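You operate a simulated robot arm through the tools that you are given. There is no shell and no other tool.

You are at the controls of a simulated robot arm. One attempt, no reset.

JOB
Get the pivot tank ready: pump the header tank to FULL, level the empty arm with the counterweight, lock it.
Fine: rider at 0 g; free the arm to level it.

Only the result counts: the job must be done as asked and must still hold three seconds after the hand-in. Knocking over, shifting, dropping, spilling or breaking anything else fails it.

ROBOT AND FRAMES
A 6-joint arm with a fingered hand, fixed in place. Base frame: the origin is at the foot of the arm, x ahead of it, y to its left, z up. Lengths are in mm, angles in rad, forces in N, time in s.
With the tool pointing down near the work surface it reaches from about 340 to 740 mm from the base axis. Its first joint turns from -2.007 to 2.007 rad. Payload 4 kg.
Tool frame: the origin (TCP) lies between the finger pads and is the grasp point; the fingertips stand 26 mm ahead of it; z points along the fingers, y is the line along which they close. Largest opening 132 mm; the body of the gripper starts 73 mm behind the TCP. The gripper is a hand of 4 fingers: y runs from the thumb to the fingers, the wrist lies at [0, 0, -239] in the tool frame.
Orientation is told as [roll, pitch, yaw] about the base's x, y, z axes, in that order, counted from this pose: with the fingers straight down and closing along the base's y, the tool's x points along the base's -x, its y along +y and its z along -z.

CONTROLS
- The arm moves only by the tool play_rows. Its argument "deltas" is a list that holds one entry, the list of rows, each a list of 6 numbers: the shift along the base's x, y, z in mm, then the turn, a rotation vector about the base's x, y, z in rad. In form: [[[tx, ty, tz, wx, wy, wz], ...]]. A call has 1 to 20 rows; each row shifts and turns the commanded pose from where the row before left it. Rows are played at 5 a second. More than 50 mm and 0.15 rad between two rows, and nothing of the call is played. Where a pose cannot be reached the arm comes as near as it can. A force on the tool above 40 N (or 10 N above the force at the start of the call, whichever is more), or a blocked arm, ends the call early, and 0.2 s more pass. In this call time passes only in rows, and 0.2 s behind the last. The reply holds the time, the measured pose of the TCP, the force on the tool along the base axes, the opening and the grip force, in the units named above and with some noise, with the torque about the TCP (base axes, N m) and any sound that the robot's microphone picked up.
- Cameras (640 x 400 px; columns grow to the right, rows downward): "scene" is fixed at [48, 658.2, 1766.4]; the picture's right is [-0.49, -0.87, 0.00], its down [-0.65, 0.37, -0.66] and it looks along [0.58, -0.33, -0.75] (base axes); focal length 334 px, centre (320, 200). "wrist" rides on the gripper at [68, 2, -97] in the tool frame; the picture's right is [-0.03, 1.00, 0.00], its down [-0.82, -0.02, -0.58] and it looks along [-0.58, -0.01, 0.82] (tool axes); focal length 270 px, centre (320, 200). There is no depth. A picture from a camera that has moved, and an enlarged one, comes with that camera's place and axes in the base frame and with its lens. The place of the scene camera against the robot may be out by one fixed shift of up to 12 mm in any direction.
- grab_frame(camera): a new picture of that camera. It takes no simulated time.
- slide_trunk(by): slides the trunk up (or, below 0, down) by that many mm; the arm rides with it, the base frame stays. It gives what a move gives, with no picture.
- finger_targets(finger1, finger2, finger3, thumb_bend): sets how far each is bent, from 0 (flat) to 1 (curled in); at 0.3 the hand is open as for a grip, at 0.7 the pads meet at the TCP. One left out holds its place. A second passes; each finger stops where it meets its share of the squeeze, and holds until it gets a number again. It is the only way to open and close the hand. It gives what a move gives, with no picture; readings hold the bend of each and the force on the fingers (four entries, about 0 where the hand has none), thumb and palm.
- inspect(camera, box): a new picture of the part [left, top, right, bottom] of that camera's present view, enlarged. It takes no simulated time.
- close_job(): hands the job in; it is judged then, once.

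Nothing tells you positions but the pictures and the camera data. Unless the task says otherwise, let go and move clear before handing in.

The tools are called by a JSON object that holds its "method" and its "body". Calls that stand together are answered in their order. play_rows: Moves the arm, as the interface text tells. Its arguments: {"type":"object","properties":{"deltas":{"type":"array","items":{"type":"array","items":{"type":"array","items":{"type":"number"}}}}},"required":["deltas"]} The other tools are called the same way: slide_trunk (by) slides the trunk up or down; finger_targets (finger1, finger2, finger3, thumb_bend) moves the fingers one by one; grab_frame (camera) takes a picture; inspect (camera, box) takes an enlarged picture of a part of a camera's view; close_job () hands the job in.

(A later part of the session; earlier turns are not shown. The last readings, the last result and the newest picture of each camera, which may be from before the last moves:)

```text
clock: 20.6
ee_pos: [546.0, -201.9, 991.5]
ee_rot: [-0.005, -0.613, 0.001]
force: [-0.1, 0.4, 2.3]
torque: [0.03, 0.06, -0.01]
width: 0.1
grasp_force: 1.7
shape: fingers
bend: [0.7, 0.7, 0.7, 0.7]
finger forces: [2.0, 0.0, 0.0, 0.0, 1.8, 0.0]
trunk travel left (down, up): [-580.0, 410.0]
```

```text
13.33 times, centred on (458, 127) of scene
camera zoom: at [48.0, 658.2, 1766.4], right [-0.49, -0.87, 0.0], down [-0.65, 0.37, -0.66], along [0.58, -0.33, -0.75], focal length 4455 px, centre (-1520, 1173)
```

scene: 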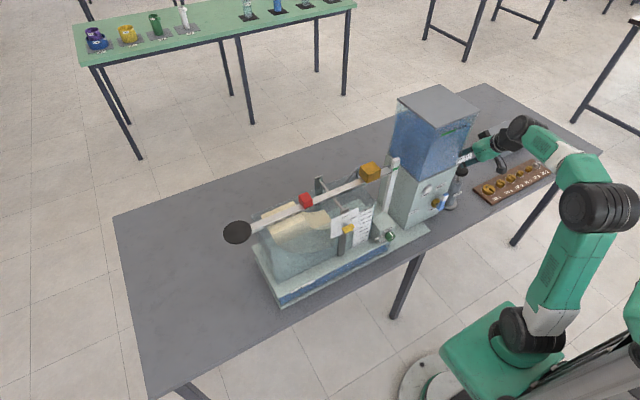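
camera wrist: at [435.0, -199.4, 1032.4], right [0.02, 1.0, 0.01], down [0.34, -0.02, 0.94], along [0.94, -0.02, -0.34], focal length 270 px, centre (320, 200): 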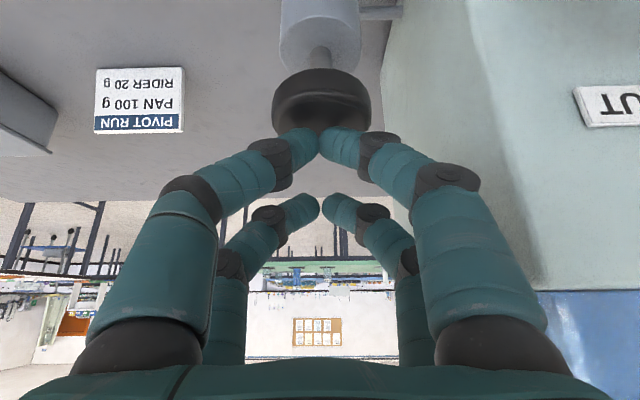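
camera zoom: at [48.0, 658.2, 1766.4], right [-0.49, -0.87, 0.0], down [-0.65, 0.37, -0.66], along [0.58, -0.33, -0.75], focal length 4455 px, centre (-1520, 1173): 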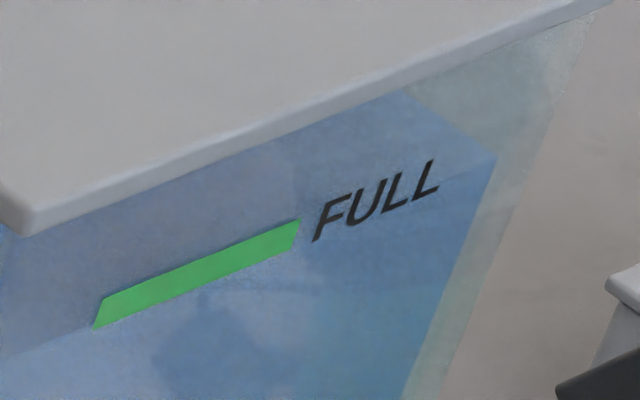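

I have baseline corners of the water for comparison. I'll do a second stroke and look at the same crops again.

{"method": "play_rows", "body": {"deltas": [[[0, 0, -6, 0, 0, 0], [0, 0, -6, 0, 0, 0], [0, 0, -6, 0, 0, 0], [0, 0, -6, 0, 0, 0], [0, 0, -5, 0, 0, 0], [0, 0, 0, 0, 0, 0]]]}}

{"method": "inspect", "body": {"camera": "scene", "box": [434, 112, 482, 142]}}

{"method": "inspect", "body": {"camera": "scene", "box": [392, 98, 424, 118]}}

```text
clock: 21.9
ee_pos: [546.4, -202.1, 964.4]
ee_rot: [-0.005, -0.615, 0.002]
force: [-0.4, -0.1, 13.7]
torque: [-0.07, 0.02, 0.02]
width: 0.1
grasp_force: 6.9
shape: fingers
bend: [0.71, 0.7, 0.7, 0.7]
finger forces: [7.4, 0.0, 0.0, 0.0, 7.0, 0.0]
trunk travel left (down, up): [-580.0, 410.0]
```

```text
13.33 times, centred on (458, 127) of scene
camera zoom: at [48.0, 658.2, 1766.4], right [-0.49, -0.87, 0.0], down [-0.65, 0.37, -0.66], along [0.58, -0.33, -0.75], focal length 4455 px, centre (-1520, 1173)
```

zoom: 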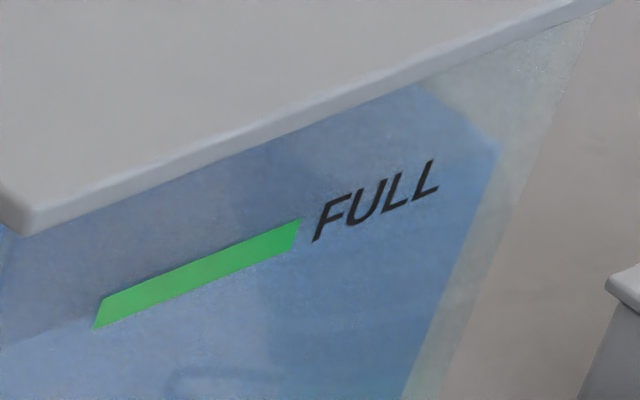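

```text
16.00 times, centred on (408, 108) of scene
camera zoom: at [48.0, 658.2, 1766.4], right [-0.49, -0.87, 0.0], down [-0.65, 0.37, -0.66], along [0.58, -0.33, -0.75], focal length 5346 px, centre (-1088, 1672)
```

zoom: 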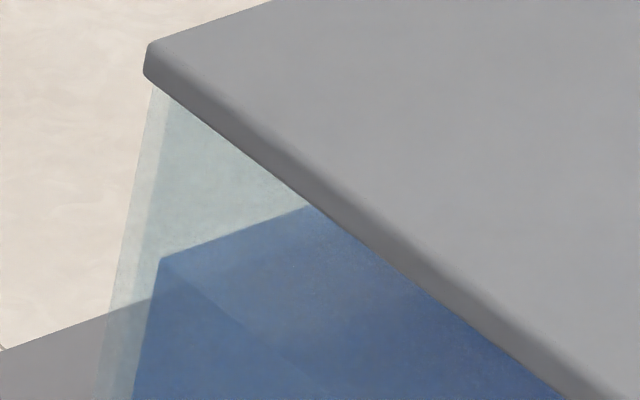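

Each stroke raises the level about 4–5 mm. Before the third stroke I'll lift off and check at eye level against the FULL mark.

{"method": "play_rows", "body": {"deltas": [[[0, 0, 15, 0, 0, 0], [0, 0, 20, 0, 0, 0], [-20, 0, 30, 0, 0, 0], [-30, 0, 35, 0, 0, 0], [-35, 0, 35, 0, 0, 0], [-35, 0, 35, 0, 0, 0], [-30, 0, 20, 0, 0, 0], [0, 50, 4, 0, 0, 0], [0, 50, 0, 0, 0, 0], [0, 50, 0, 0, 0, 0], [0, 0, 0, 0, 0, 0]]]}}

{"method": "grab_frame", "body": {"camera": "wrist"}}

{"method": "inspect", "body": {"camera": "wrist", "box": [220, 260, 430, 350]}}

```text
refused: row 8 steps farther than a row can; nothing moved
```

```text
taken
camera wrist: at [434.8, -199.2, 1004.1], right [0.02, 1.0, 0.01], down [0.33, -0.02, 0.94], along [0.94, -0.02, -0.33], focal length 270 px, centre (320, 200)
```

wrist: 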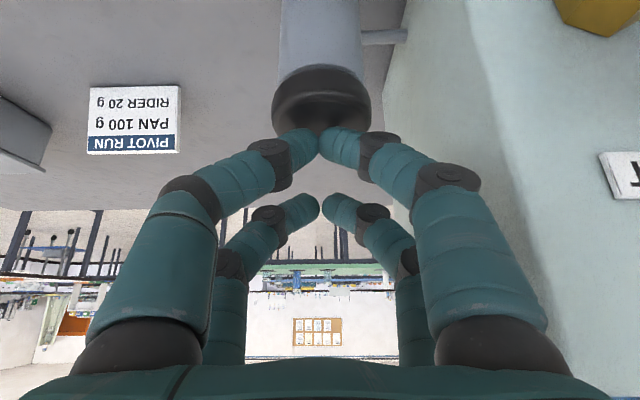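

```text
3.05 times, centred on (325, 305) of wrist
camera zoom: at [434.8, -199.2, 1004.1], right [0.02, 1.0, 0.01], down [0.33, -0.02, 0.94], along [0.94, -0.02, -0.33], focal length 824 px, centre (305, -120)
```

zoom: 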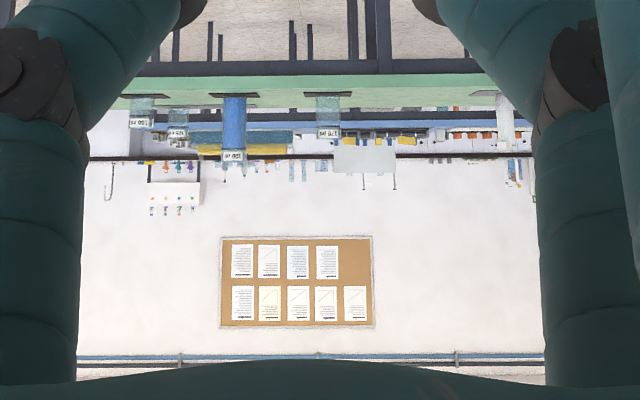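

One row slightly exceeded 50 mm; nothing moved. Sending again with legal steps.

{"method": "play_rows", "body": {"deltas": [[[0, 0, 15, 0, 0, 0], [0, 0, 20, 0, 0, 0], [-20, 0, 30, 0, 0, 0], [-30, 0, 35, 0, 0, 0], [-35, 0, 35, 0, 0, 0], [-35, 0, 35, 0, 0, 0], [-30, 0, 22, 0, 0, 0], [0, 49, 0, 0, 0, 0], [0, 49, 0, 0, 0, 0], [0, 49, 0, 0, 0, 0], [0, 0, 0, 0, 0, 0]]]}}

{"method": "grab_frame", "body": {"camera": "wrist"}}

{"method": "inspect", "body": {"camera": "wrist", "box": [220, 260, 430, 350]}}

```text
clock: 24.4
ee_pos: [393.0, -56.8, 1155.8]
ee_rot: [-0.006, -0.612, 0.001]
force: [-1.2, -0.3, -0.2]
torque: [0.01, -0.01, -0.01]
width: 0.6
grasp_force: 0.1
shape: fingers
bend: [0.7, 0.7, 0.7, 0.7]
finger forces: [0.0, 0.0, 0.1, 0.0, 0.0, 0.0]
trunk travel left (down, up): [-580.0, 410.0]
```

```text
taken
camera wrist: at [282.5, -53.7, 1195.4], right [0.02, 1.0, 0.01], down [0.34, -0.02, 0.94], along [0.94, -0.02, -0.34], focal length 270 px, centre (320, 200)
```

wrist: 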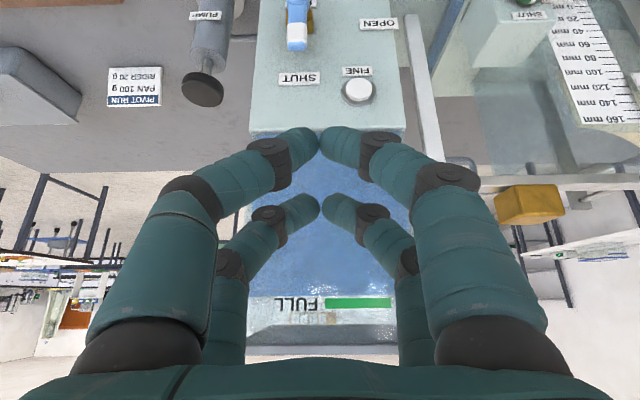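

```text
3.05 times, centred on (325, 305) of wrist
camera zoom: at [282.5, -53.7, 1195.4], right [0.02, 1.0, 0.01], down [0.34, -0.02, 0.94], along [0.94, -0.02, -0.34], focal length 824 px, centre (305, -120)
```

zoom: 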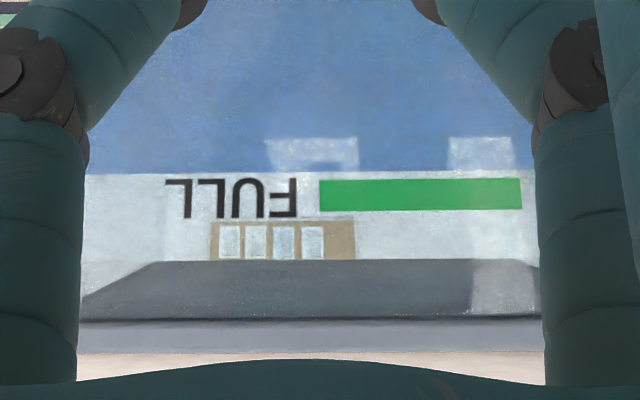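

Two strokes raised the water about halfway: it's now ~2 mm below the bottom of the green bar and ~7 mm below its centre, so about two more strokes. I'll return to the pump and do one stroke.

{"method": "play_rows", "body": {"deltas": [[[0, -49, 0, 0, 0, 0], [0, -49, 0, 0, 0, 0], [0, -47, 0, 0, 0, 0], [30, 0, -22, 0, 0, 0], [35, 0, -35, 0, 0, 0], [35, 0, -35, 0, 0, 0], [30, 0, -35, 0, 0, 0], [22, 0, -28, 0, 0, 0], [0, 0, -8, 0, 0, 0], [0, 0, -6, 0, 0, 0], [0, 0, -6, 0, 0, 0], [0, 0, -6, 0, 0, 0], [0, 0, -6, 0, 0, 0], [0, 0, -5, 0, 0, 0], [0, 0, 0, 0, 0, 0]]]}}

{"method": "inspect", "body": {"camera": "scene", "box": [392, 98, 424, 118]}}

{"method": "grab_frame", "body": {"camera": "wrist"}}

```text
clock: 27.6
ee_pos: [546.8, -198.9, 964.3]
ee_rot: [-0.008, -0.617, 0.002]
force: [3.1, 0.4, 12.2]
torque: [0.01, -0.02, -0.04]
width: 0.0
grasp_force: 6.8
shape: fingers
bend: [0.71, 0.7, 0.7, 0.7]
finger forces: [8.3, 0.0, 0.0, 0.0, 5.2, 0.0]
trunk travel left (down, up): [-580.0, 410.0]
```

```text
16.00 times, centred on (408, 108) of scene
camera zoom: at [48.0, 658.2, 1766.4], right [-0.49, -0.87, 0.0], down [-0.65, 0.37, -0.66], along [0.58, -0.33, -0.75], focal length 5346 px, centre (-1088, 1672)
```

zoom: 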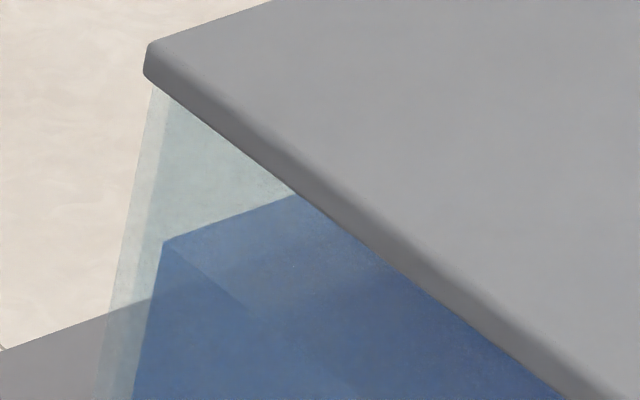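

```text
taken
camera wrist: at [435.7, -196.6, 1004.3], right [0.02, 1.0, 0.01], down [0.33, -0.02, 0.94], along [0.94, -0.02, -0.33], focal length 270 px, centre (320, 200)
```

wrist: 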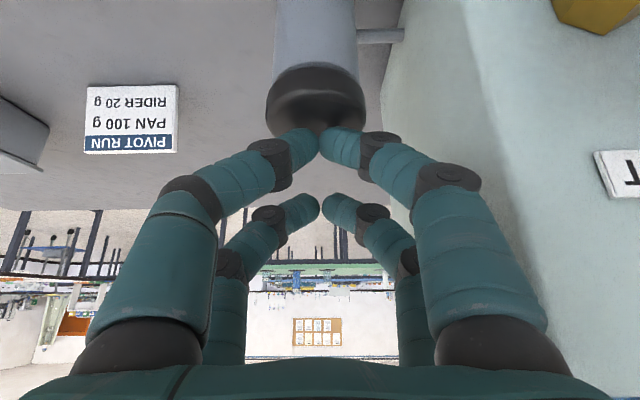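

Each stroke moves the water corner by the same 17 px; the level is now in the lower part of the green bar. About 0.6 stroke more would centre it, so I'll try a partial stroke.

{"method": "play_rows", "body": {"deltas": [[[0, 0, 8, 0, 0, 0], [0, 0, 8, 0, 0, 0], [0, 0, 8, 0, 0, 0], [0, 0, 8, 0, 0, 0], [0, 0, 0, 0, 0, 0], [0, 0, 0, 0, 0, 0], [0, 0, -7, 0, 0, 0], [0, 0, -7, 0, 0, 0], [0, 0, -6, 0, 0, 0], [0, 0, 0, 0, 0, 0]]]}}

{"method": "inspect", "body": {"camera": "scene", "box": [392, 98, 424, 118]}}

```text
clock: 29.8
ee_pos: [547.8, -199.2, 974.4]
ee_rot: [-0.006, -0.614, 0.0]
force: [0.5, 0.7, 7.8]
torque: [-0.01, 0.06, 0.01]
width: 0.0
grasp_force: 4.5
shape: fingers
bend: [0.7, 0.7, 0.7, 0.7]
finger forces: [4.3, 0.1, 0.0, 0.0, 4.2, 0.1]
trunk travel left (down, up): [-580.0, 410.0]
```

```text
16.00 times, centred on (408, 108) of scene
camera zoom: at [48.0, 658.2, 1766.4], right [-0.49, -0.87, 0.0], down [-0.65, 0.37, -0.66], along [0.58, -0.33, -0.75], focal length 5346 px, centre (-1088, 1672)
```

zoom: 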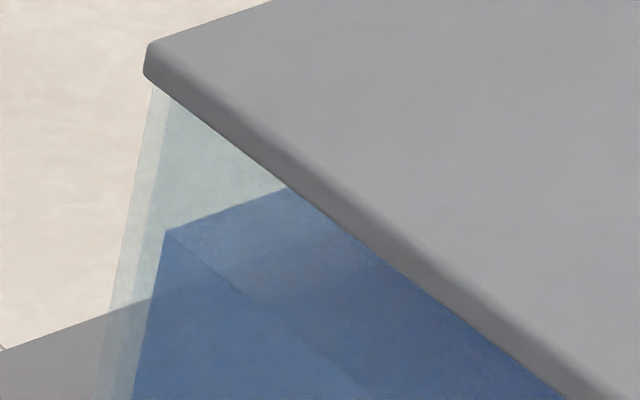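

The pump meters proportionally to travel; the level should now be at the bar's centre. I'll lift off and verify at eye level.

{"method": "play_rows", "body": {"deltas": [[[0, 0, 10, 0, 0, 0], [0, 0, 20, 0, 0, 0], [-20, 0, 30, 0, 0, 0], [-30, 0, 35, 0, 0, 0], [-35, 0, 35, 0, 0, 0], [-35, 0, 35, 0, 0, 0], [-30, 0, 22, 0, 0, 0], [0, 49, 0, 0, 0, 0], [0, 49, 0, 0, 0, 0], [0, 49, 0, 0, 0, 0], [0, 0, 0, 0, 0, 0]]]}}

{"method": "finger_targets", "body": {"finger1": 0.3, "finger2": 0.3, "finger3": 0.3, "thumb_bend": 0.3}}

{"method": "grab_frame", "body": {"camera": "wrist"}}

{"method": "inspect", "body": {"camera": "wrist", "box": [220, 260, 430, 350]}}

```text
clock: 32.1
ee_pos: [397.8, -54.2, 1158.3]
ee_rot: [-0.004, -0.612, 0.001]
force: [0.2, -0.1, 0.5]
torque: [-0.02, 0.01, -0.03]
width: 0.9
grasp_force: 0.0
shape: fingers
bend: [0.7, 0.7, 0.7, 0.7]
finger forces: [0.0, 0.1, 0.0, 0.0, 0.0, 0.0]
trunk travel left (down, up): [-580.0, 410.0]
```

```text
clock: 33.1
ee_pos: [398.3, -53.0, 1158.0]
ee_rot: [-0.004, -0.612, 0.001]
force: [0.2, 0.0, 0.5]
torque: [0.01, -0.01, 0.02]
width: 132.3
grasp_force: 0.0
shape: fingers
bend: [0.3, 0.3, 0.3, 0.3]
finger forces: [0.0, 0.0, 0.0, 0.0, 0.0, 0.0]
trunk travel left (down, up): [-580.0, 410.0]
```

```text
taken
camera wrist: at [286.7, -51.6, 1198.9], right [0.02, 1.0, 0.01], down [0.34, -0.02, 0.94], along [0.94, -0.02, -0.34], focal length 270 px, centre (320, 200)
```

wrist: 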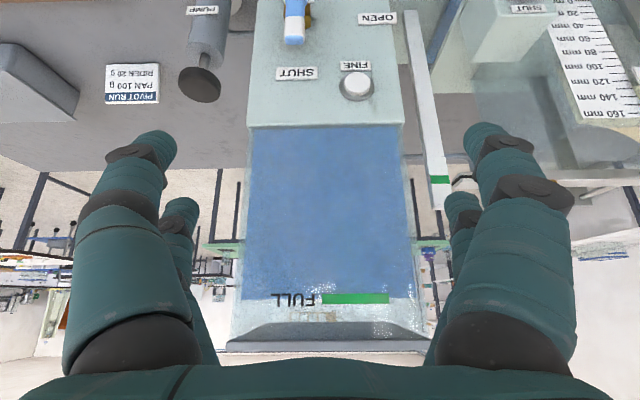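

```text
3.05 times, centred on (325, 305) of wrist
camera zoom: at [286.7, -51.6, 1198.9], right [0.02, 1.0, 0.01], down [0.34, -0.02, 0.94], along [0.94, -0.02, -0.34], focal length 824 px, centre (305, -120)
```

zoom: 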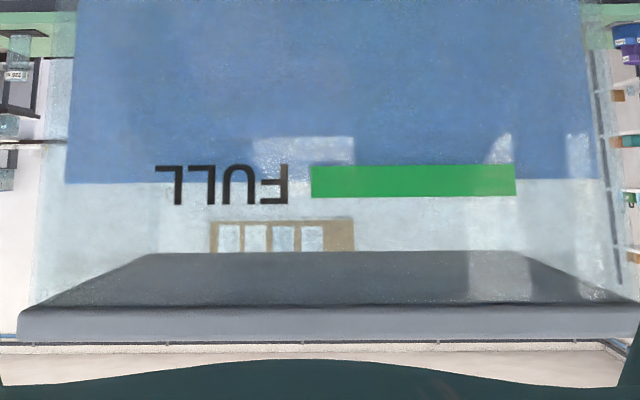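

Water level sits at the centre of the green bar — header is FULL. Next I'll move across to look at the balance arm, rider, and lock from the front.

{"method": "play_rows", "body": {"deltas": [[[0, 49, 0, 0, 0, 0], [0, 49, 0, 0, 0, 0], [0, 49, 0, 0, 0, 0], [0, 49, 0, 0, 0, 0], [0, 49, 0, 0, 0, 0], [0, 49, 0, 0, 0, 0], [0, 0, 0, 0, 0, 0]]]}}

{"method": "grab_frame", "body": {"camera": "wrist"}}

{"method": "inspect", "body": {"camera": "wrist", "box": [150, 50, 490, 260]}}

```text
clock: 34.8
ee_pos: [400.0, 240.5, 1162.5]
ee_rot: [-0.005, -0.614, 0.002]
force: [-0.1, -0.3, -0.3]
torque: [0.0, -0.02, 0.01]
width: 132.8
grasp_force: 0.0
shape: fingers
bend: [0.3, 0.3, 0.3, 0.3]
finger forces: [0.0, 0.0, 0.0, 0.1, 0.1, 0.0]
trunk travel left (down, up): [-580.0, 410.0]
```

```text
taken
camera wrist: at [288.3, 242.4, 1202.6], right [0.02, 1.0, 0.01], down [0.34, -0.02, 0.94], along [0.94, -0.02, -0.34], focal length 270 px, centre (320, 200)
```

wrist: 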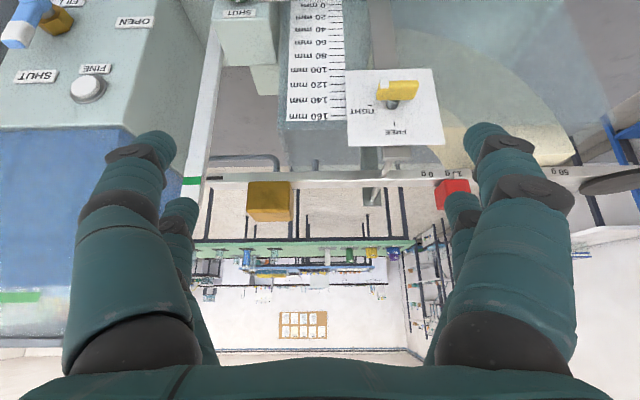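

```text
1.88 times, centred on (320, 155) of wrist
camera zoom: at [288.3, 242.4, 1202.6], right [0.02, 1.0, 0.01], down [0.34, -0.02, 0.94], along [0.94, -0.02, -0.34], focal length 509 px, centre (320, 285)
```

zoom: 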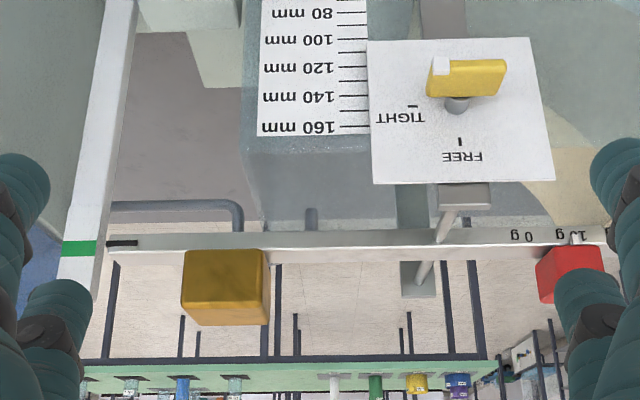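

I now see the arm clearly: pivot, counterweight on the right, rider at 10 g, and lock lever pointing at TIGHT near (495, 313, 1020). I'll turn the hand vertical again and view from above for triangulation.

{"method": "play_rows", "body": {"deltas": [[[0, 40, 10, 0, 0.15, 0], [0, 40, 10, 0, 0.15, 0], [0, 40, 10, 0, 0.15, 0], [0, 0, 10, 0, 0.15, 0], [0, 0, 0, 0.004, 0.013, -0.002], [0, 0, 0, 0, 0, 0]]]}}

{"method": "grab_frame", "body": {"camera": "wrist"}}

{"method": "inspect", "body": {"camera": "wrist", "box": [190, 60, 470, 235]}}

```text
clock: 36.1
ee_pos: [372.3, 329.1, 1134.1]
ee_rot: [0.0, -0.001, -0.002]
force: [-0.1, 1.0, 0.4]
torque: [0.0, 0.01, -0.03]
width: 132.5
grasp_force: 0.0
shape: fingers
bend: [0.3, 0.3, 0.3, 0.3]
finger forces: [0.1, 0.2, 0.0, 0.0, 0.1, 0.0]
out of reach, approached as far as the arm can: row 3, 4
trunk travel left (down, up): [-580.0, 410.0]
```

```text
taken
camera wrist: at [303.5, 331.4, 1231.2], right [0.03, 1.0, 0.0], down [0.82, -0.02, 0.58], along [0.58, -0.02, -0.82], focal length 270 px, centre (320, 200)
```

wrist: 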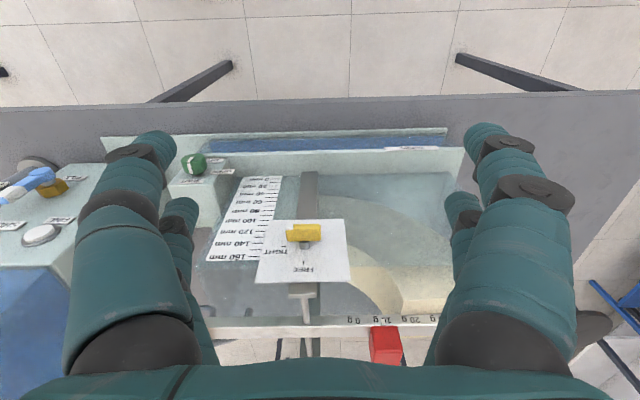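

```text
2.29 times, centred on (330, 148) of wrist
camera zoom: at [303.5, 331.4, 1231.2], right [0.03, 1.0, 0.0], down [0.82, -0.02, 0.58], along [0.58, -0.02, -0.82], focal length 618 px, centre (297, 320)
```

zoom: 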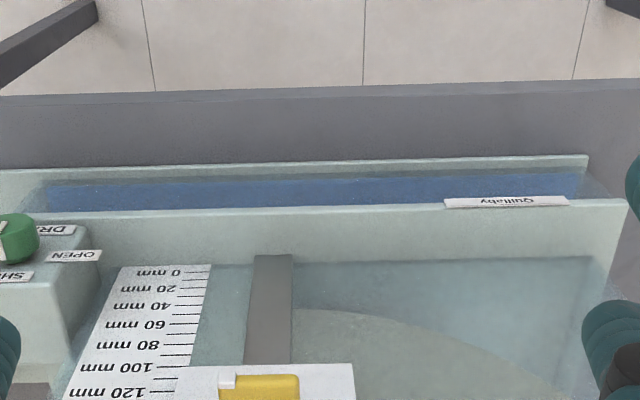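

The scale runs: 0 g near y≈361, 10 g near y≈396, pivot near y≈311. The arm was near its reach limit here, so I'll raise the trunk to work on the rider from above.

{"method": "slide_trunk", "body": {"by": 280}}

{"method": "play_rows", "body": {"deltas": [[[0, 30, -40, 0, 0, 0], [0, 30, -40, 0, 0, 0], [20, 0, -40, 0, 0, 0], [30, 0, -35, 0, 0, 0], [30, 0, 0, 0, 0, 0], [0, 0, 0, 0, 0, 0]]]}}

{"method": "grab_frame", "body": {"camera": "wrist"}}

{"method": "inspect", "body": {"camera": "wrist", "box": [190, 120, 450, 300]}}

```text
clock: 39.0
ee_pos: [373.0, 329.9, 1415.0]
ee_rot: [0.0, -0.002, -0.002]
force: [0.2, 0.2, -0.2]
torque: [-0.01, 0.02, -0.03]
width: 132.9
grasp_force: 0.1
shape: fingers
bend: [0.3, 0.3, 0.3, 0.3]
finger forces: [0.0, 0.0, 0.0, 0.0, 0.0, 0.0]
trunk travel left (down, up): [-860.0, 130.0]
```

```text
clock: 40.4
ee_pos: [453.0, 390.7, 1259.4]
ee_rot: [0.001, -0.001, -0.003]
force: [0.4, 0.8, 0.1]
torque: [-0.02, -0.03, 0.01]
width: 132.6
grasp_force: 0.0
shape: fingers
bend: [0.3, 0.3, 0.3, 0.3]
finger forces: [0.1, 0.0, 0.0, 0.1, 0.1, 0.0]
trunk travel left (down, up): [-860.0, 130.0]
```

```text
taken
camera wrist: at [384.2, 392.8, 1356.0], right [0.03, 1.0, 0.0], down [0.81, -0.02, 0.58], along [0.58, -0.01, -0.82], focal length 270 px, centre (320, 200)
```

wrist: 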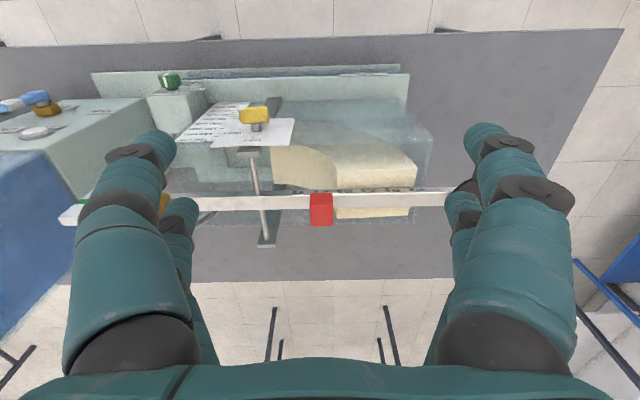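

```text
2.22 times, centred on (320, 210) of wrist
camera zoom: at [384.2, 392.8, 1356.0], right [0.03, 1.0, 0.0], down [0.81, -0.02, 0.58], along [0.58, -0.01, -0.82], focal length 601 px, centre (320, 178)
```

zoom: 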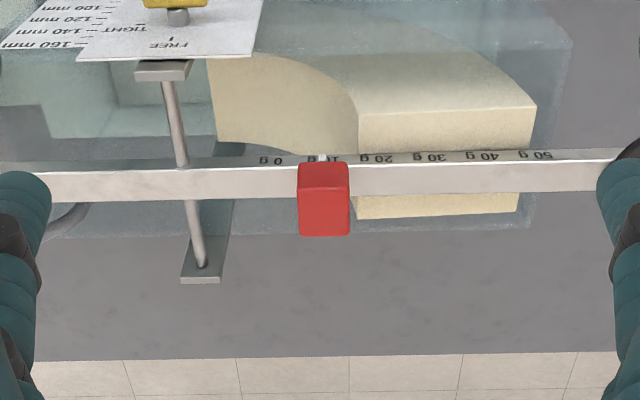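

The rider is a ~28 mm block centred at y≈391 (10 g), with 30 mm per 10 g, so 0 g is at y≈360.5. I'll half-close the fingers and bring the hand over the rider.

{"method": "finger_targets", "body": {"finger1": 0.48, "finger2": 0.48, "finger3": 0.48, "thumb_bend": 0.48}}

{"method": "play_rows", "body": {"deltas": [[[35, 0, -20, 0, 0, 0], [35, 0, -20, 0, 0, 0], [35, 0, -20, 0, 0, 0], [29, 0, -19, 0, 0, 0], [0, 0, 0, 0, 0, 0]]]}}

{"method": "grab_frame", "body": {"camera": "wrist"}}

{"method": "inspect", "body": {"camera": "scene", "box": [260, 140, 360, 215]}}

```text
clock: 41.4
ee_pos: [453.4, 391.8, 1257.6]
ee_rot: [-0.001, -0.002, -0.002]
force: [-0.7, -0.7, 0.5]
torque: [-0.02, 0.02, -0.05]
width: 73.2
grasp_force: 0.1
shape: fingers
bend: [0.48, 0.48, 0.48, 0.48]
finger forces: [0.1, 0.0, 0.1, 0.0, 0.1, 0.1]
trunk travel left (down, up): [-860.0, 130.0]
```

```text
clock: 42.6
ee_pos: [570.6, 387.5, 1182.2]
ee_rot: [0.001, 0.001, -0.002]
force: [-0.2, -1.0, 1.3]
torque: [0.03, 0.0, -0.02]
width: 73.1
grasp_force: 0.1
shape: fingers
bend: [0.48, 0.48, 0.48, 0.48]
finger forces: [0.0, 0.0, 0.0, 0.0, 0.1, 0.0]
out of reach, approached as far as the arm can: row 4
trunk travel left (down, up): [-860.0, 130.0]
```

```text
taken
camera wrist: at [502.9, 387.8, 1280.1], right [0.03, 1.0, 0.0], down [0.82, -0.02, 0.58], along [0.58, -0.02, -0.82], focal length 270 px, centre (320, 200)
```

wrist: 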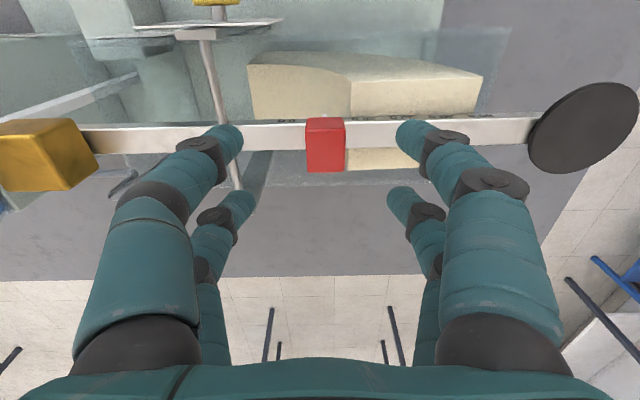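

```text
5.33 times, centred on (310, 178) of scene
camera zoom: at [48.0, 658.2, 1766.4], right [-0.49, -0.87, 0.0], down [-0.65, 0.37, -0.66], along [0.58, -0.33, -0.75], focal length 1782 px, centre (373, 320)
```

zoom: 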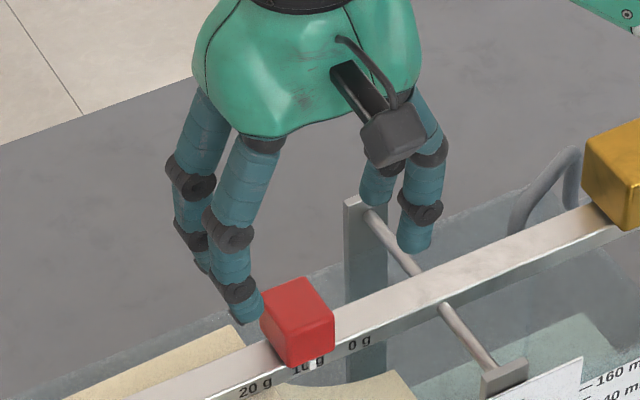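

The rider's top is at z≈1102, x 568–602, y≈390. I'll descend over it.

{"method": "play_rows", "body": {"deltas": [[[0, 0, -25, 0, 0, 0], [5, 1, -20, 0, 0, 0], [9, 1, -12, 0, 0, 0], [0, 0, 0, 0, 0, 0]]]}}

{"method": "grab_frame", "body": {"camera": "wrist"}}

{"method": "inspect", "body": {"camera": "scene", "box": [260, 140, 360, 215]}}

```text
clock: 43.6
ee_pos: [581.3, 387.9, 1125.1]
ee_rot: [0.001, -0.005, -0.001]
force: [0.5, 0.0, -0.7]
torque: [0.01, 0.02, 0.0]
width: 73.0
grasp_force: 0.0
shape: fingers
bend: [0.48, 0.48, 0.48, 0.48]
finger forces: [0.0, 0.0, 0.1, 0.1, 0.0, 0.0]
trunk travel left (down, up): [-860.0, 130.0]
```

```text
taken
camera wrist: at [513.0, 389.4, 1223.0], right [0.03, 1.0, 0.0], down [0.81, -0.02, 0.58], along [0.58, -0.02, -0.82], focal length 270 px, centre (320, 200)
```

wrist: 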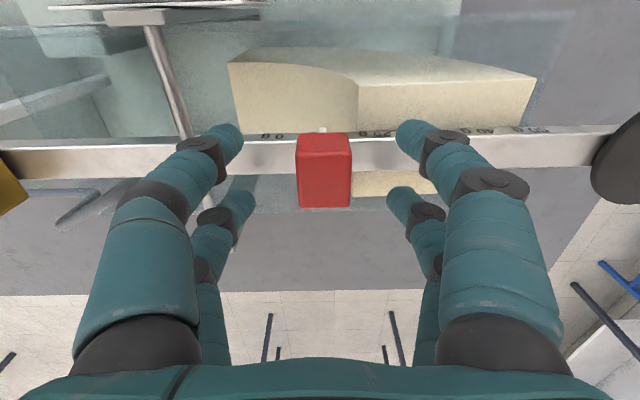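

```text
5.33 times, centred on (310, 178) of scene
camera zoom: at [48.0, 658.2, 1766.4], right [-0.49, -0.87, 0.0], down [-0.65, 0.37, -0.66], along [0.58, -0.33, -0.75], focal length 1782 px, centre (373, 320)
```

zoom: 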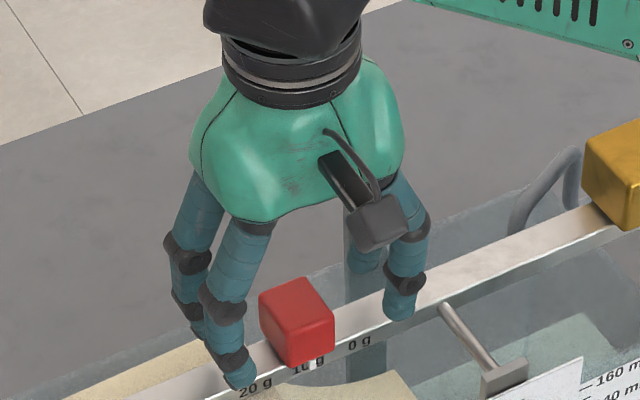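

Well aligned. I'll go down the last ~17 mm and gently close on the rider.

{"method": "play_rows", "body": {"deltas": [[[2, 1, -6, 0, 0, 0], [1, 1, -6, 0, 0, 0], [0, 0, -5, 0, 0, 0], [0, 0, 0, 0, 0, 0]]]}}

{"method": "finger_targets", "body": {"finger1": 0.6, "finger2": 0.6, "finger3": 0.6, "thumb_bend": 0.6}}

{"method": "grab_frame", "body": {"camera": "wrist"}}

{"method": "inspect", "body": {"camera": "scene", "box": [260, 140, 360, 215]}}

```text
clock: 44.6
ee_pos: [585.5, 389.9, 1108.4]
ee_rot: [0.001, -0.002, -0.001]
force: [0.0, 0.6, -0.7]
torque: [-0.03, -0.01, 0.02]
width: 73.2
grasp_force: 0.1
shape: fingers
bend: [0.48, 0.48, 0.48, 0.48]
finger forces: [0.1, 0.1, 0.0, 0.1, 0.1, 0.0]
trunk travel left (down, up): [-860.0, 130.0]
```

```text
clock: 45.6
ee_pos: [585.5, 389.1, 1108.4]
ee_rot: [0.001, 0.0, -0.001]
force: [-0.8, -0.2, -0.5]
torque: [0.0, -0.04, -0.02]
width: 33.0
grasp_force: 0.1
shape: fingers
bend: [0.6, 0.6, 0.6, 0.6]
finger forces: [0.2, 0.0, 0.1, 0.0, 0.0, 0.1]
trunk travel left (down, up): [-860.0, 130.0]
```

```text
taken
camera wrist: at [517.3, 390.4, 1205.8], right [0.03, 1.0, 0.0], down [0.81, -0.02, 0.58], along [0.58, -0.02, -0.82], focal length 270 px, centre (320, 200)
```

wrist: 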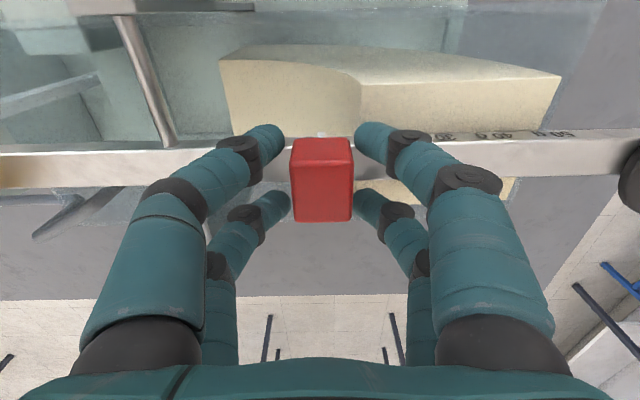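

```text
5.33 times, centred on (310, 178) of scene
camera zoom: at [48.0, 658.2, 1766.4], right [-0.49, -0.87, 0.0], down [-0.65, 0.37, -0.66], along [0.58, -0.33, -0.75], focal length 1782 px, centre (373, 320)
```

zoom: 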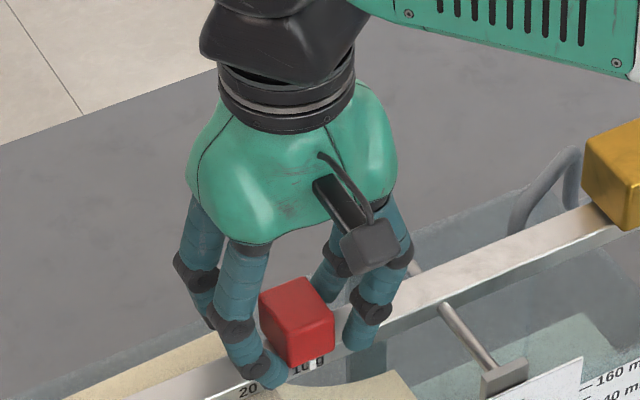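

The fingers cage the rider with a few mm to spare. I'll close to a light grip.

{"method": "finger_targets", "body": {"finger1": 0.625, "finger2": 0.625, "finger3": 0.625, "thumb_bend": 0.625}}

```text
clock: 46.6
ee_pos: [586.1, 387.9, 1107.6]
ee_rot: [0.001, -0.001, -0.003]
force: [0.0, 1.1, -0.2]
torque: [0.05, 0.0, 0.02]
width: 28.1
grasp_force: 0.7
shape: fingers
bend: [0.61, 0.61, 0.62, 0.62]
finger forces: [0.4, 0.4, 0.2, 0.0, 0.4, 0.0]
trunk travel left (down, up): [-860.0, 130.0]
```

Light grip achieved (28 mm, under 1 N). I'll slide the rider 30 mm toward the pivot, to 0 g.

{"method": "play_rows", "body": {"deltas": [[[0, -5, 0, 0, 0, 0], [0, -5, 0, 0, 0, 0], [0, -5, 0, 0, 0, 0], [0, -5, 0, 0, 0, 0], [0, -5, 0, 0, 0, 0], [0, -5, 0, 0, 0, 0], [0, 0, 0, 0, 0, 0]]]}}

{"method": "inspect", "body": {"camera": "scene", "box": [280, 165, 360, 220]}}

{"method": "grab_frame", "body": {"camera": "wrist"}}

```text
clock: 48.2
ee_pos: [586.7, 357.4, 1108.9]
ee_rot: [0.002, -0.001, -0.003]
force: [-0.4, 2.0, 0.0]
torque: [0.07, -0.02, -0.03]
width: 27.8
grasp_force: 1.1
shape: fingers
bend: [0.61, 0.61, 0.62, 0.62]
finger forces: [0.9, 0.8, 0.1, 0.0, 0.0, 0.1]
trunk travel left (down, up): [-860.0, 130.0]
```

```text
7.27 times, centred on (320, 192) of scene
camera zoom: at [48.0, 658.2, 1766.4], right [-0.49, -0.87, 0.0], down [-0.65, 0.37, -0.66], along [0.58, -0.33, -0.75], focal length 2430 px, centre (320, 254)
```

zoom: 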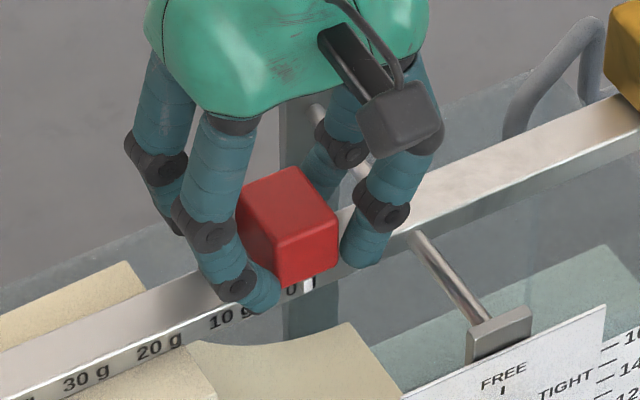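

```text
taken
camera wrist: at [517.8, 360.1, 1205.6], right [0.03, 1.0, 0.0], down [0.81, -0.02, 0.58], along [0.58, -0.01, -0.82], focal length 270 px, centre (320, 200)
```

wrist: 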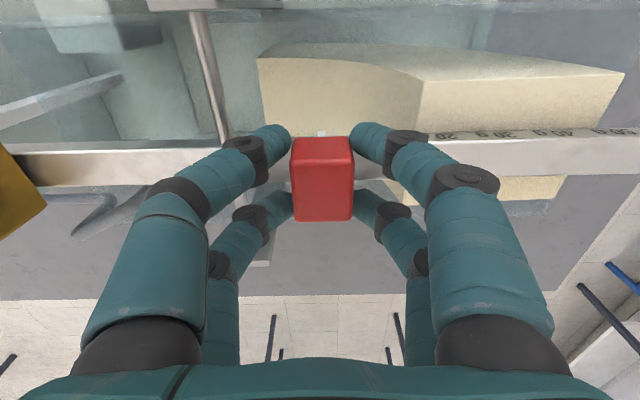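

The rider has moved with the white pointer now at the "0 g" label. I'll release, rise, and check the alignment closely.

{"method": "finger_targets", "body": {"finger1": 0.52, "finger2": 0.52, "finger3": 0.52, "thumb_bend": 0.52}}

{"method": "play_rows", "body": {"deltas": [[[0, 0, 15, 0, 0, 0], [0, 0, 25, 0, 0, 0], [-20, 0, 30, 0, 0, 0], [-30, 0, 30, 0, 0, 0], [-40, 0, 20, 0, 0, 0], [-40, 0, 0, 0, 0, 0], [0, 0, 0, 0, 0, 0]]]}}

{"method": "grab_frame", "body": {"camera": "wrist"}}

{"method": "inspect", "body": {"camera": "wrist", "box": [260, 140, 400, 240]}}

{"method": "inspect", "body": {"camera": "scene", "box": [290, 175, 340, 210]}}

```text
clock: 49.2
ee_pos: [586.8, 358.5, 1108.6]
ee_rot: [0.001, -0.001, -0.001]
force: [-0.4, 0.7, 0.1]
torque: [-0.01, 0.01, 0.02]
width: 58.4
grasp_force: 0.1
shape: fingers
bend: [0.52, 0.52, 0.52, 0.52]
finger forces: [0.0, 0.0, 0.0, 0.0, 0.0, 0.0]
trunk travel left (down, up): [-860.0, 130.0]
```

```text
clock: 50.8
ee_pos: [455.4, 359.1, 1228.8]
ee_rot: [0.0, -0.001, -0.003]
force: [0.7, 0.2, 0.3]
torque: [-0.06, -0.01, -0.02]
width: 58.5
grasp_force: 0.0
shape: fingers
bend: [0.52, 0.52, 0.52, 0.52]
finger forces: [0.0, 0.0, 0.1, 0.1, 0.1, 0.0]
trunk travel left (down, up): [-860.0, 130.0]
```

```text
taken
camera wrist: at [387.0, 360.1, 1325.7], right [0.03, 1.0, 0.0], down [0.82, -0.02, 0.58], along [0.58, -0.02, -0.82], focal length 270 px, centre (320, 200)
```

wrist: 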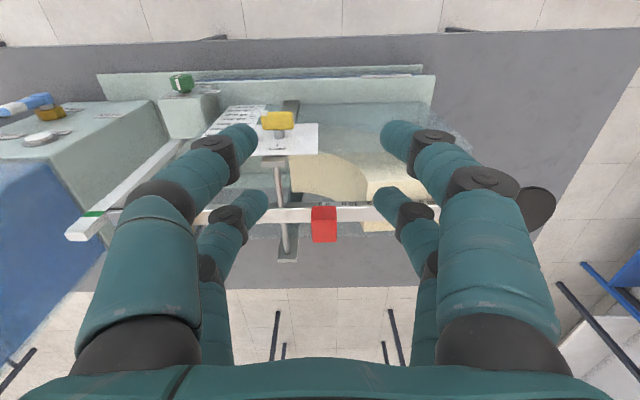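

```text
4.00 times, centred on (330, 190) of wrist
camera zoom: at [387.0, 360.1, 1325.7], right [0.03, 1.0, 0.0], down [0.82, -0.02, 0.58], along [0.58, -0.02, -0.82], focal length 1081 px, centre (280, 240)
```

zoom: 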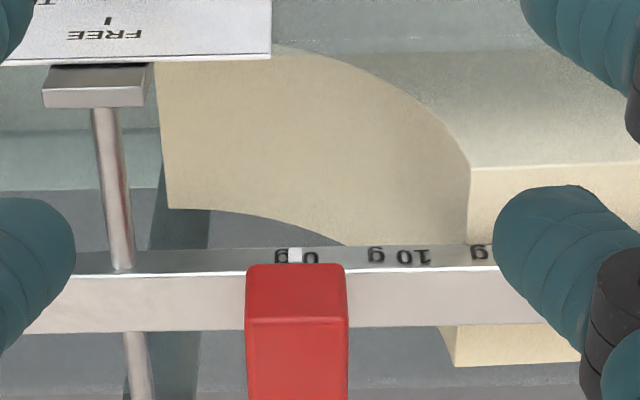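

```text
11.43 times, centred on (315, 192) of scene
camera zoom: at [48.0, 658.2, 1766.4], right [-0.49, -0.87, 0.0], down [-0.65, 0.37, -0.66], along [0.58, -0.33, -0.75], focal length 3818 px, centre (377, 286)
```

zoom: 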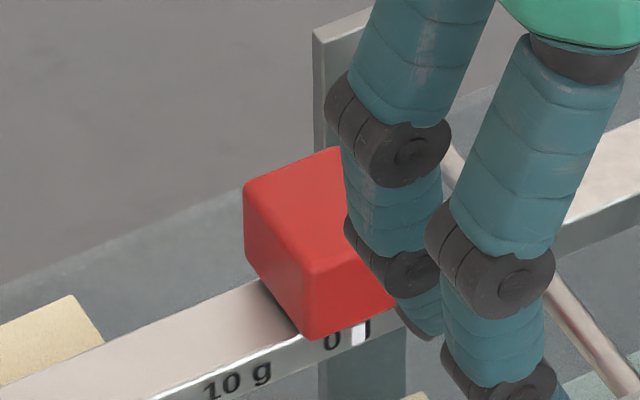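

The rider's white mark now bisects the "0 g" label — good. Next the lock lever: I'll move in front of it for a close look.

{"method": "play_rows", "body": {"deltas": [[[0, -25, -25, 0, 0, 0], [-10, -25, -30, 0, 0, 0], [-5, 0, -25, 0, 0, 0], [0, 0, 0, 0, 0, 0]]]}}

{"method": "grab_frame", "body": {"camera": "wrist"}}

{"method": "inspect", "body": {"camera": "wrist", "box": [260, 120, 380, 210]}}

{"method": "inspect", "body": {"camera": "scene", "box": [325, 205, 375, 245]}}

```text
clock: 51.8
ee_pos: [440.6, 308.5, 1150.1]
ee_rot: [0.002, -0.001, -0.002]
force: [0.0, 0.1, 0.0]
torque: [0.0, 0.01, 0.03]
width: 58.7
grasp_force: 0.0
shape: fingers
bend: [0.52, 0.52, 0.52, 0.52]
finger forces: [0.1, 0.0, 0.1, 0.0, 0.0, 0.1]
trunk travel left (down, up): [-860.0, 130.0]
```

```text
taken
camera wrist: at [372.1, 309.2, 1246.6], right [0.03, 1.0, 0.0], down [0.81, -0.02, 0.58], along [0.58, -0.01, -0.82], focal length 270 px, centre (320, 200)
```

wrist: 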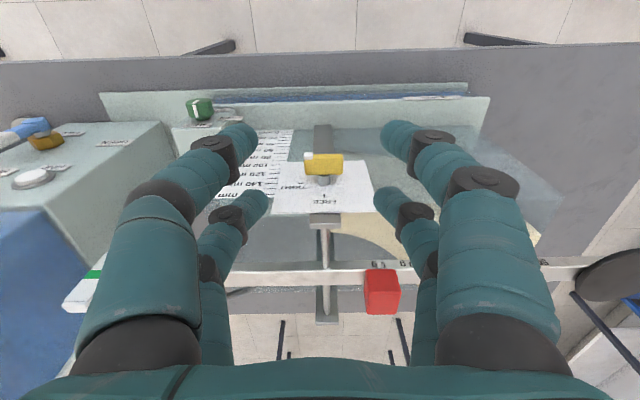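

```text
4.44 times, centred on (320, 165) of wrist
camera zoom: at [372.1, 309.2, 1246.6], right [0.03, 1.0, 0.0], down [0.81, -0.02, 0.58], along [0.58, -0.01, -0.82], focal length 1201 px, centre (320, 356)
```

zoom: 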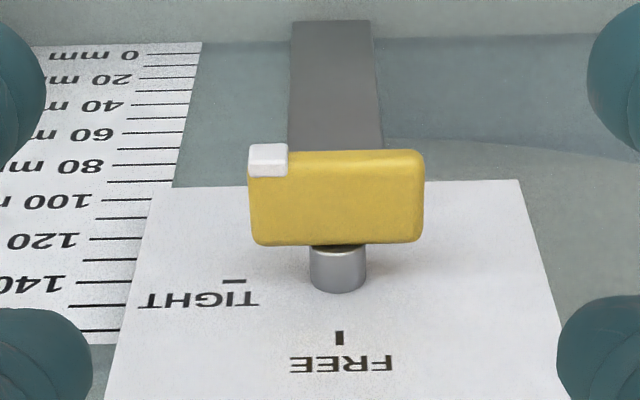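

```text
10.00 times, centred on (350, 225) of scene
camera zoom: at [48.0, 658.2, 1766.4], right [-0.49, -0.87, 0.0], down [-0.65, 0.37, -0.66], along [0.58, -0.33, -0.75], focal length 3341 px, centre (20, -50)
```

zoom: 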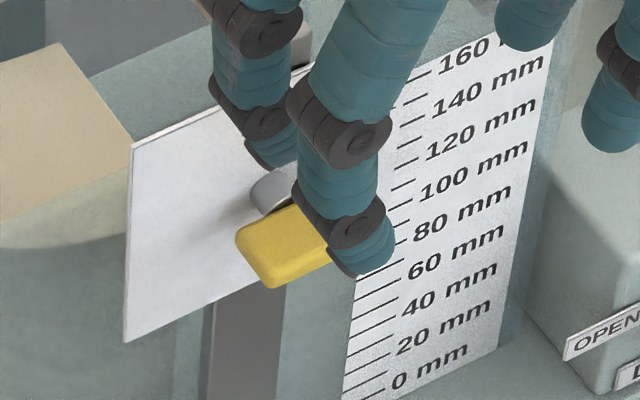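

The lever is a paddle centred at about (486, 311, 1026), 35 mm long along y, ~8 mm thick, pointing to TIGHT (−y); FREE is up. I'll use one far fingertip (finger 3) to push its +y end down so the pointer turns up to FREE. First I open the hand and position it above.

{"method": "finger_targets", "body": {"finger1": 0.3, "finger2": 0.3, "finger3": 0.3, "thumb_bend": 0.3}}

{"method": "play_rows", "body": {"deltas": [[[0, 30, 0, 0, 0, 0], [8, 30, 0, 0, 0, 0], [17, 26, -10, 0, 0, 0], [0, 0, -35, 0, 0, 0], [0, 0, -30, 0, 0, 0], [0, 0, 0, 0, 0, 0]]]}}

{"method": "grab_frame", "body": {"camera": "wrist"}}

{"method": "inspect", "body": {"camera": "scene", "box": [310, 180, 400, 250]}}

```text
clock: 52.8
ee_pos: [441.1, 308.5, 1149.5]
ee_rot: [0.0, -0.002, -0.001]
force: [0.7, 0.4, -0.1]
torque: [0.0, -0.02, -0.01]
width: 132.4
grasp_force: 0.2
shape: fingers
bend: [0.3, 0.3, 0.3, 0.3]
finger forces: [0.1, 0.0, 0.0, 0.1, 0.0, 0.1]
trunk travel left (down, up): [-860.0, 130.0]
```

```text
clock: 54.2
ee_pos: [468.0, 394.5, 1074.6]
ee_rot: [-0.001, -0.001, -0.001]
force: [0.4, -0.7, 0.3]
torque: [0.01, 0.01, -0.02]
width: 132.7
grasp_force: 0.1
shape: fingers
bend: [0.3, 0.3, 0.3, 0.3]
finger forces: [0.0, 0.0, 0.0, 0.0, 0.0, 0.1]
trunk travel left (down, up): [-860.0, 130.0]
```

```text
taken
camera wrist: at [398.8, 396.2, 1171.6], right [0.03, 1.0, 0.0], down [0.81, -0.02, 0.58], along [0.58, -0.02, -0.82], focal length 270 px, centre (320, 200)
```

wrist: 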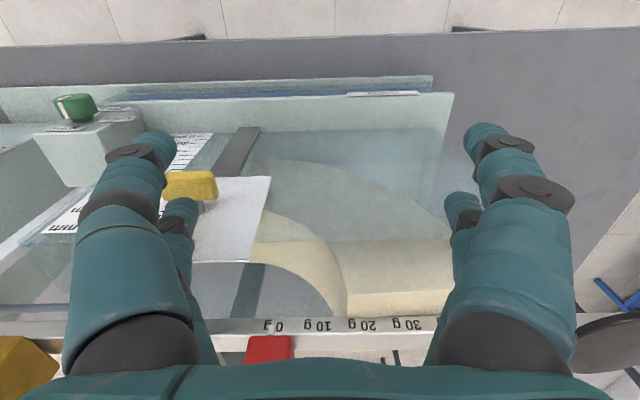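

```text
5.71 times, centred on (355, 215) of scene
camera zoom: at [48.0, 658.2, 1766.4], right [-0.49, -0.87, 0.0], down [-0.65, 0.37, -0.66], along [0.58, -0.33, -0.75], focal length 1909 px, centre (120, 114)
```

zoom: 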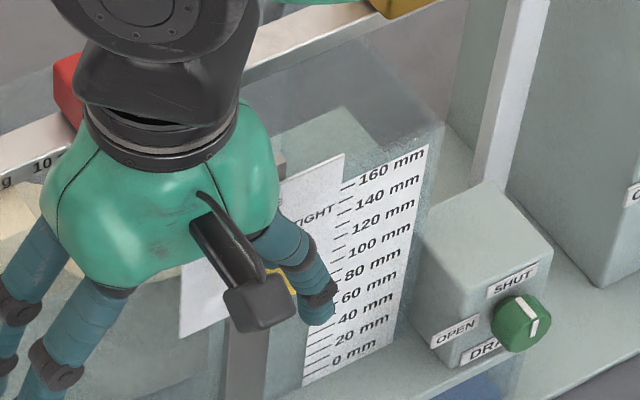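

The finger tip sits above the lever's +y end (which reaches y≈330). I'll lower it onto the lever and start turning along an arc.

{"method": "play_rows", "body": {"deltas": [[[0, 0, -9, 0, 0, 0], [0, 0, -8, 0, 0, 0], [0, 2, -4, 0, 0, 0], [0, 2, -4, 0, 0, 0], [0, 0, -4, 0, 0, 0], [0, 0, 0, 0, 0, 0]]]}}

{"method": "grab_frame", "body": {"camera": "wrist"}}

{"method": "inspect", "body": {"camera": "wrist", "box": [100, 130, 280, 250]}}

```text
clock: 55.6
ee_pos: [465.4, 398.1, 1044.8]
ee_rot: [0.001, 0.0, -0.001]
force: [-0.3, 1.0, -0.3]
torque: [0.01, 0.02, 0.0]
width: 132.8
grasp_force: 0.5
shape: fingers
bend: [0.3, 0.3, 0.31, 0.3]
finger forces: [0.1, 0.1, 0.3, 0.1, 0.1, 0.0]
trunk travel left (down, up): [-860.0, 130.0]
```

```text
taken
camera wrist: at [397.4, 399.7, 1142.0], right [0.03, 1.0, 0.0], down [0.82, -0.02, 0.58], along [0.58, -0.02, -0.82], focal length 270 px, centre (320, 200)
```

wrist: 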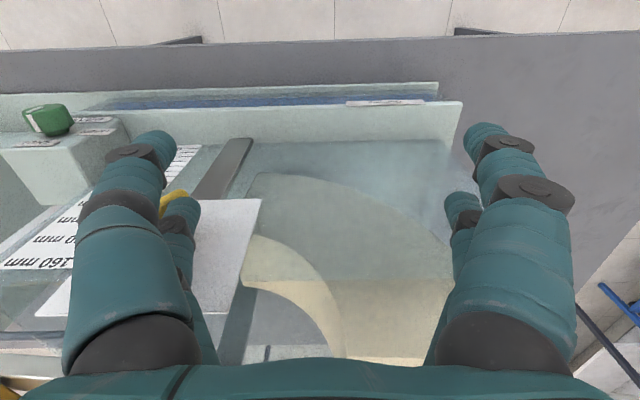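

```text
3.33 times, centred on (190, 190) of wrist
camera zoom: at [397.4, 399.7, 1142.0], right [0.03, 1.0, 0.0], down [0.82, -0.02, 0.58], along [0.58, -0.02, -0.82], focal length 901 px, centre (753, 233)
```

zoom: 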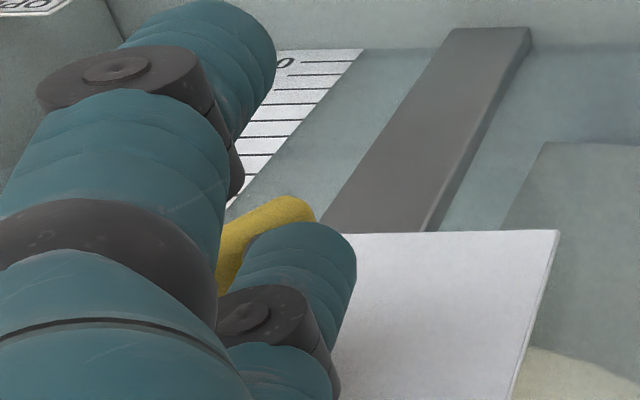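

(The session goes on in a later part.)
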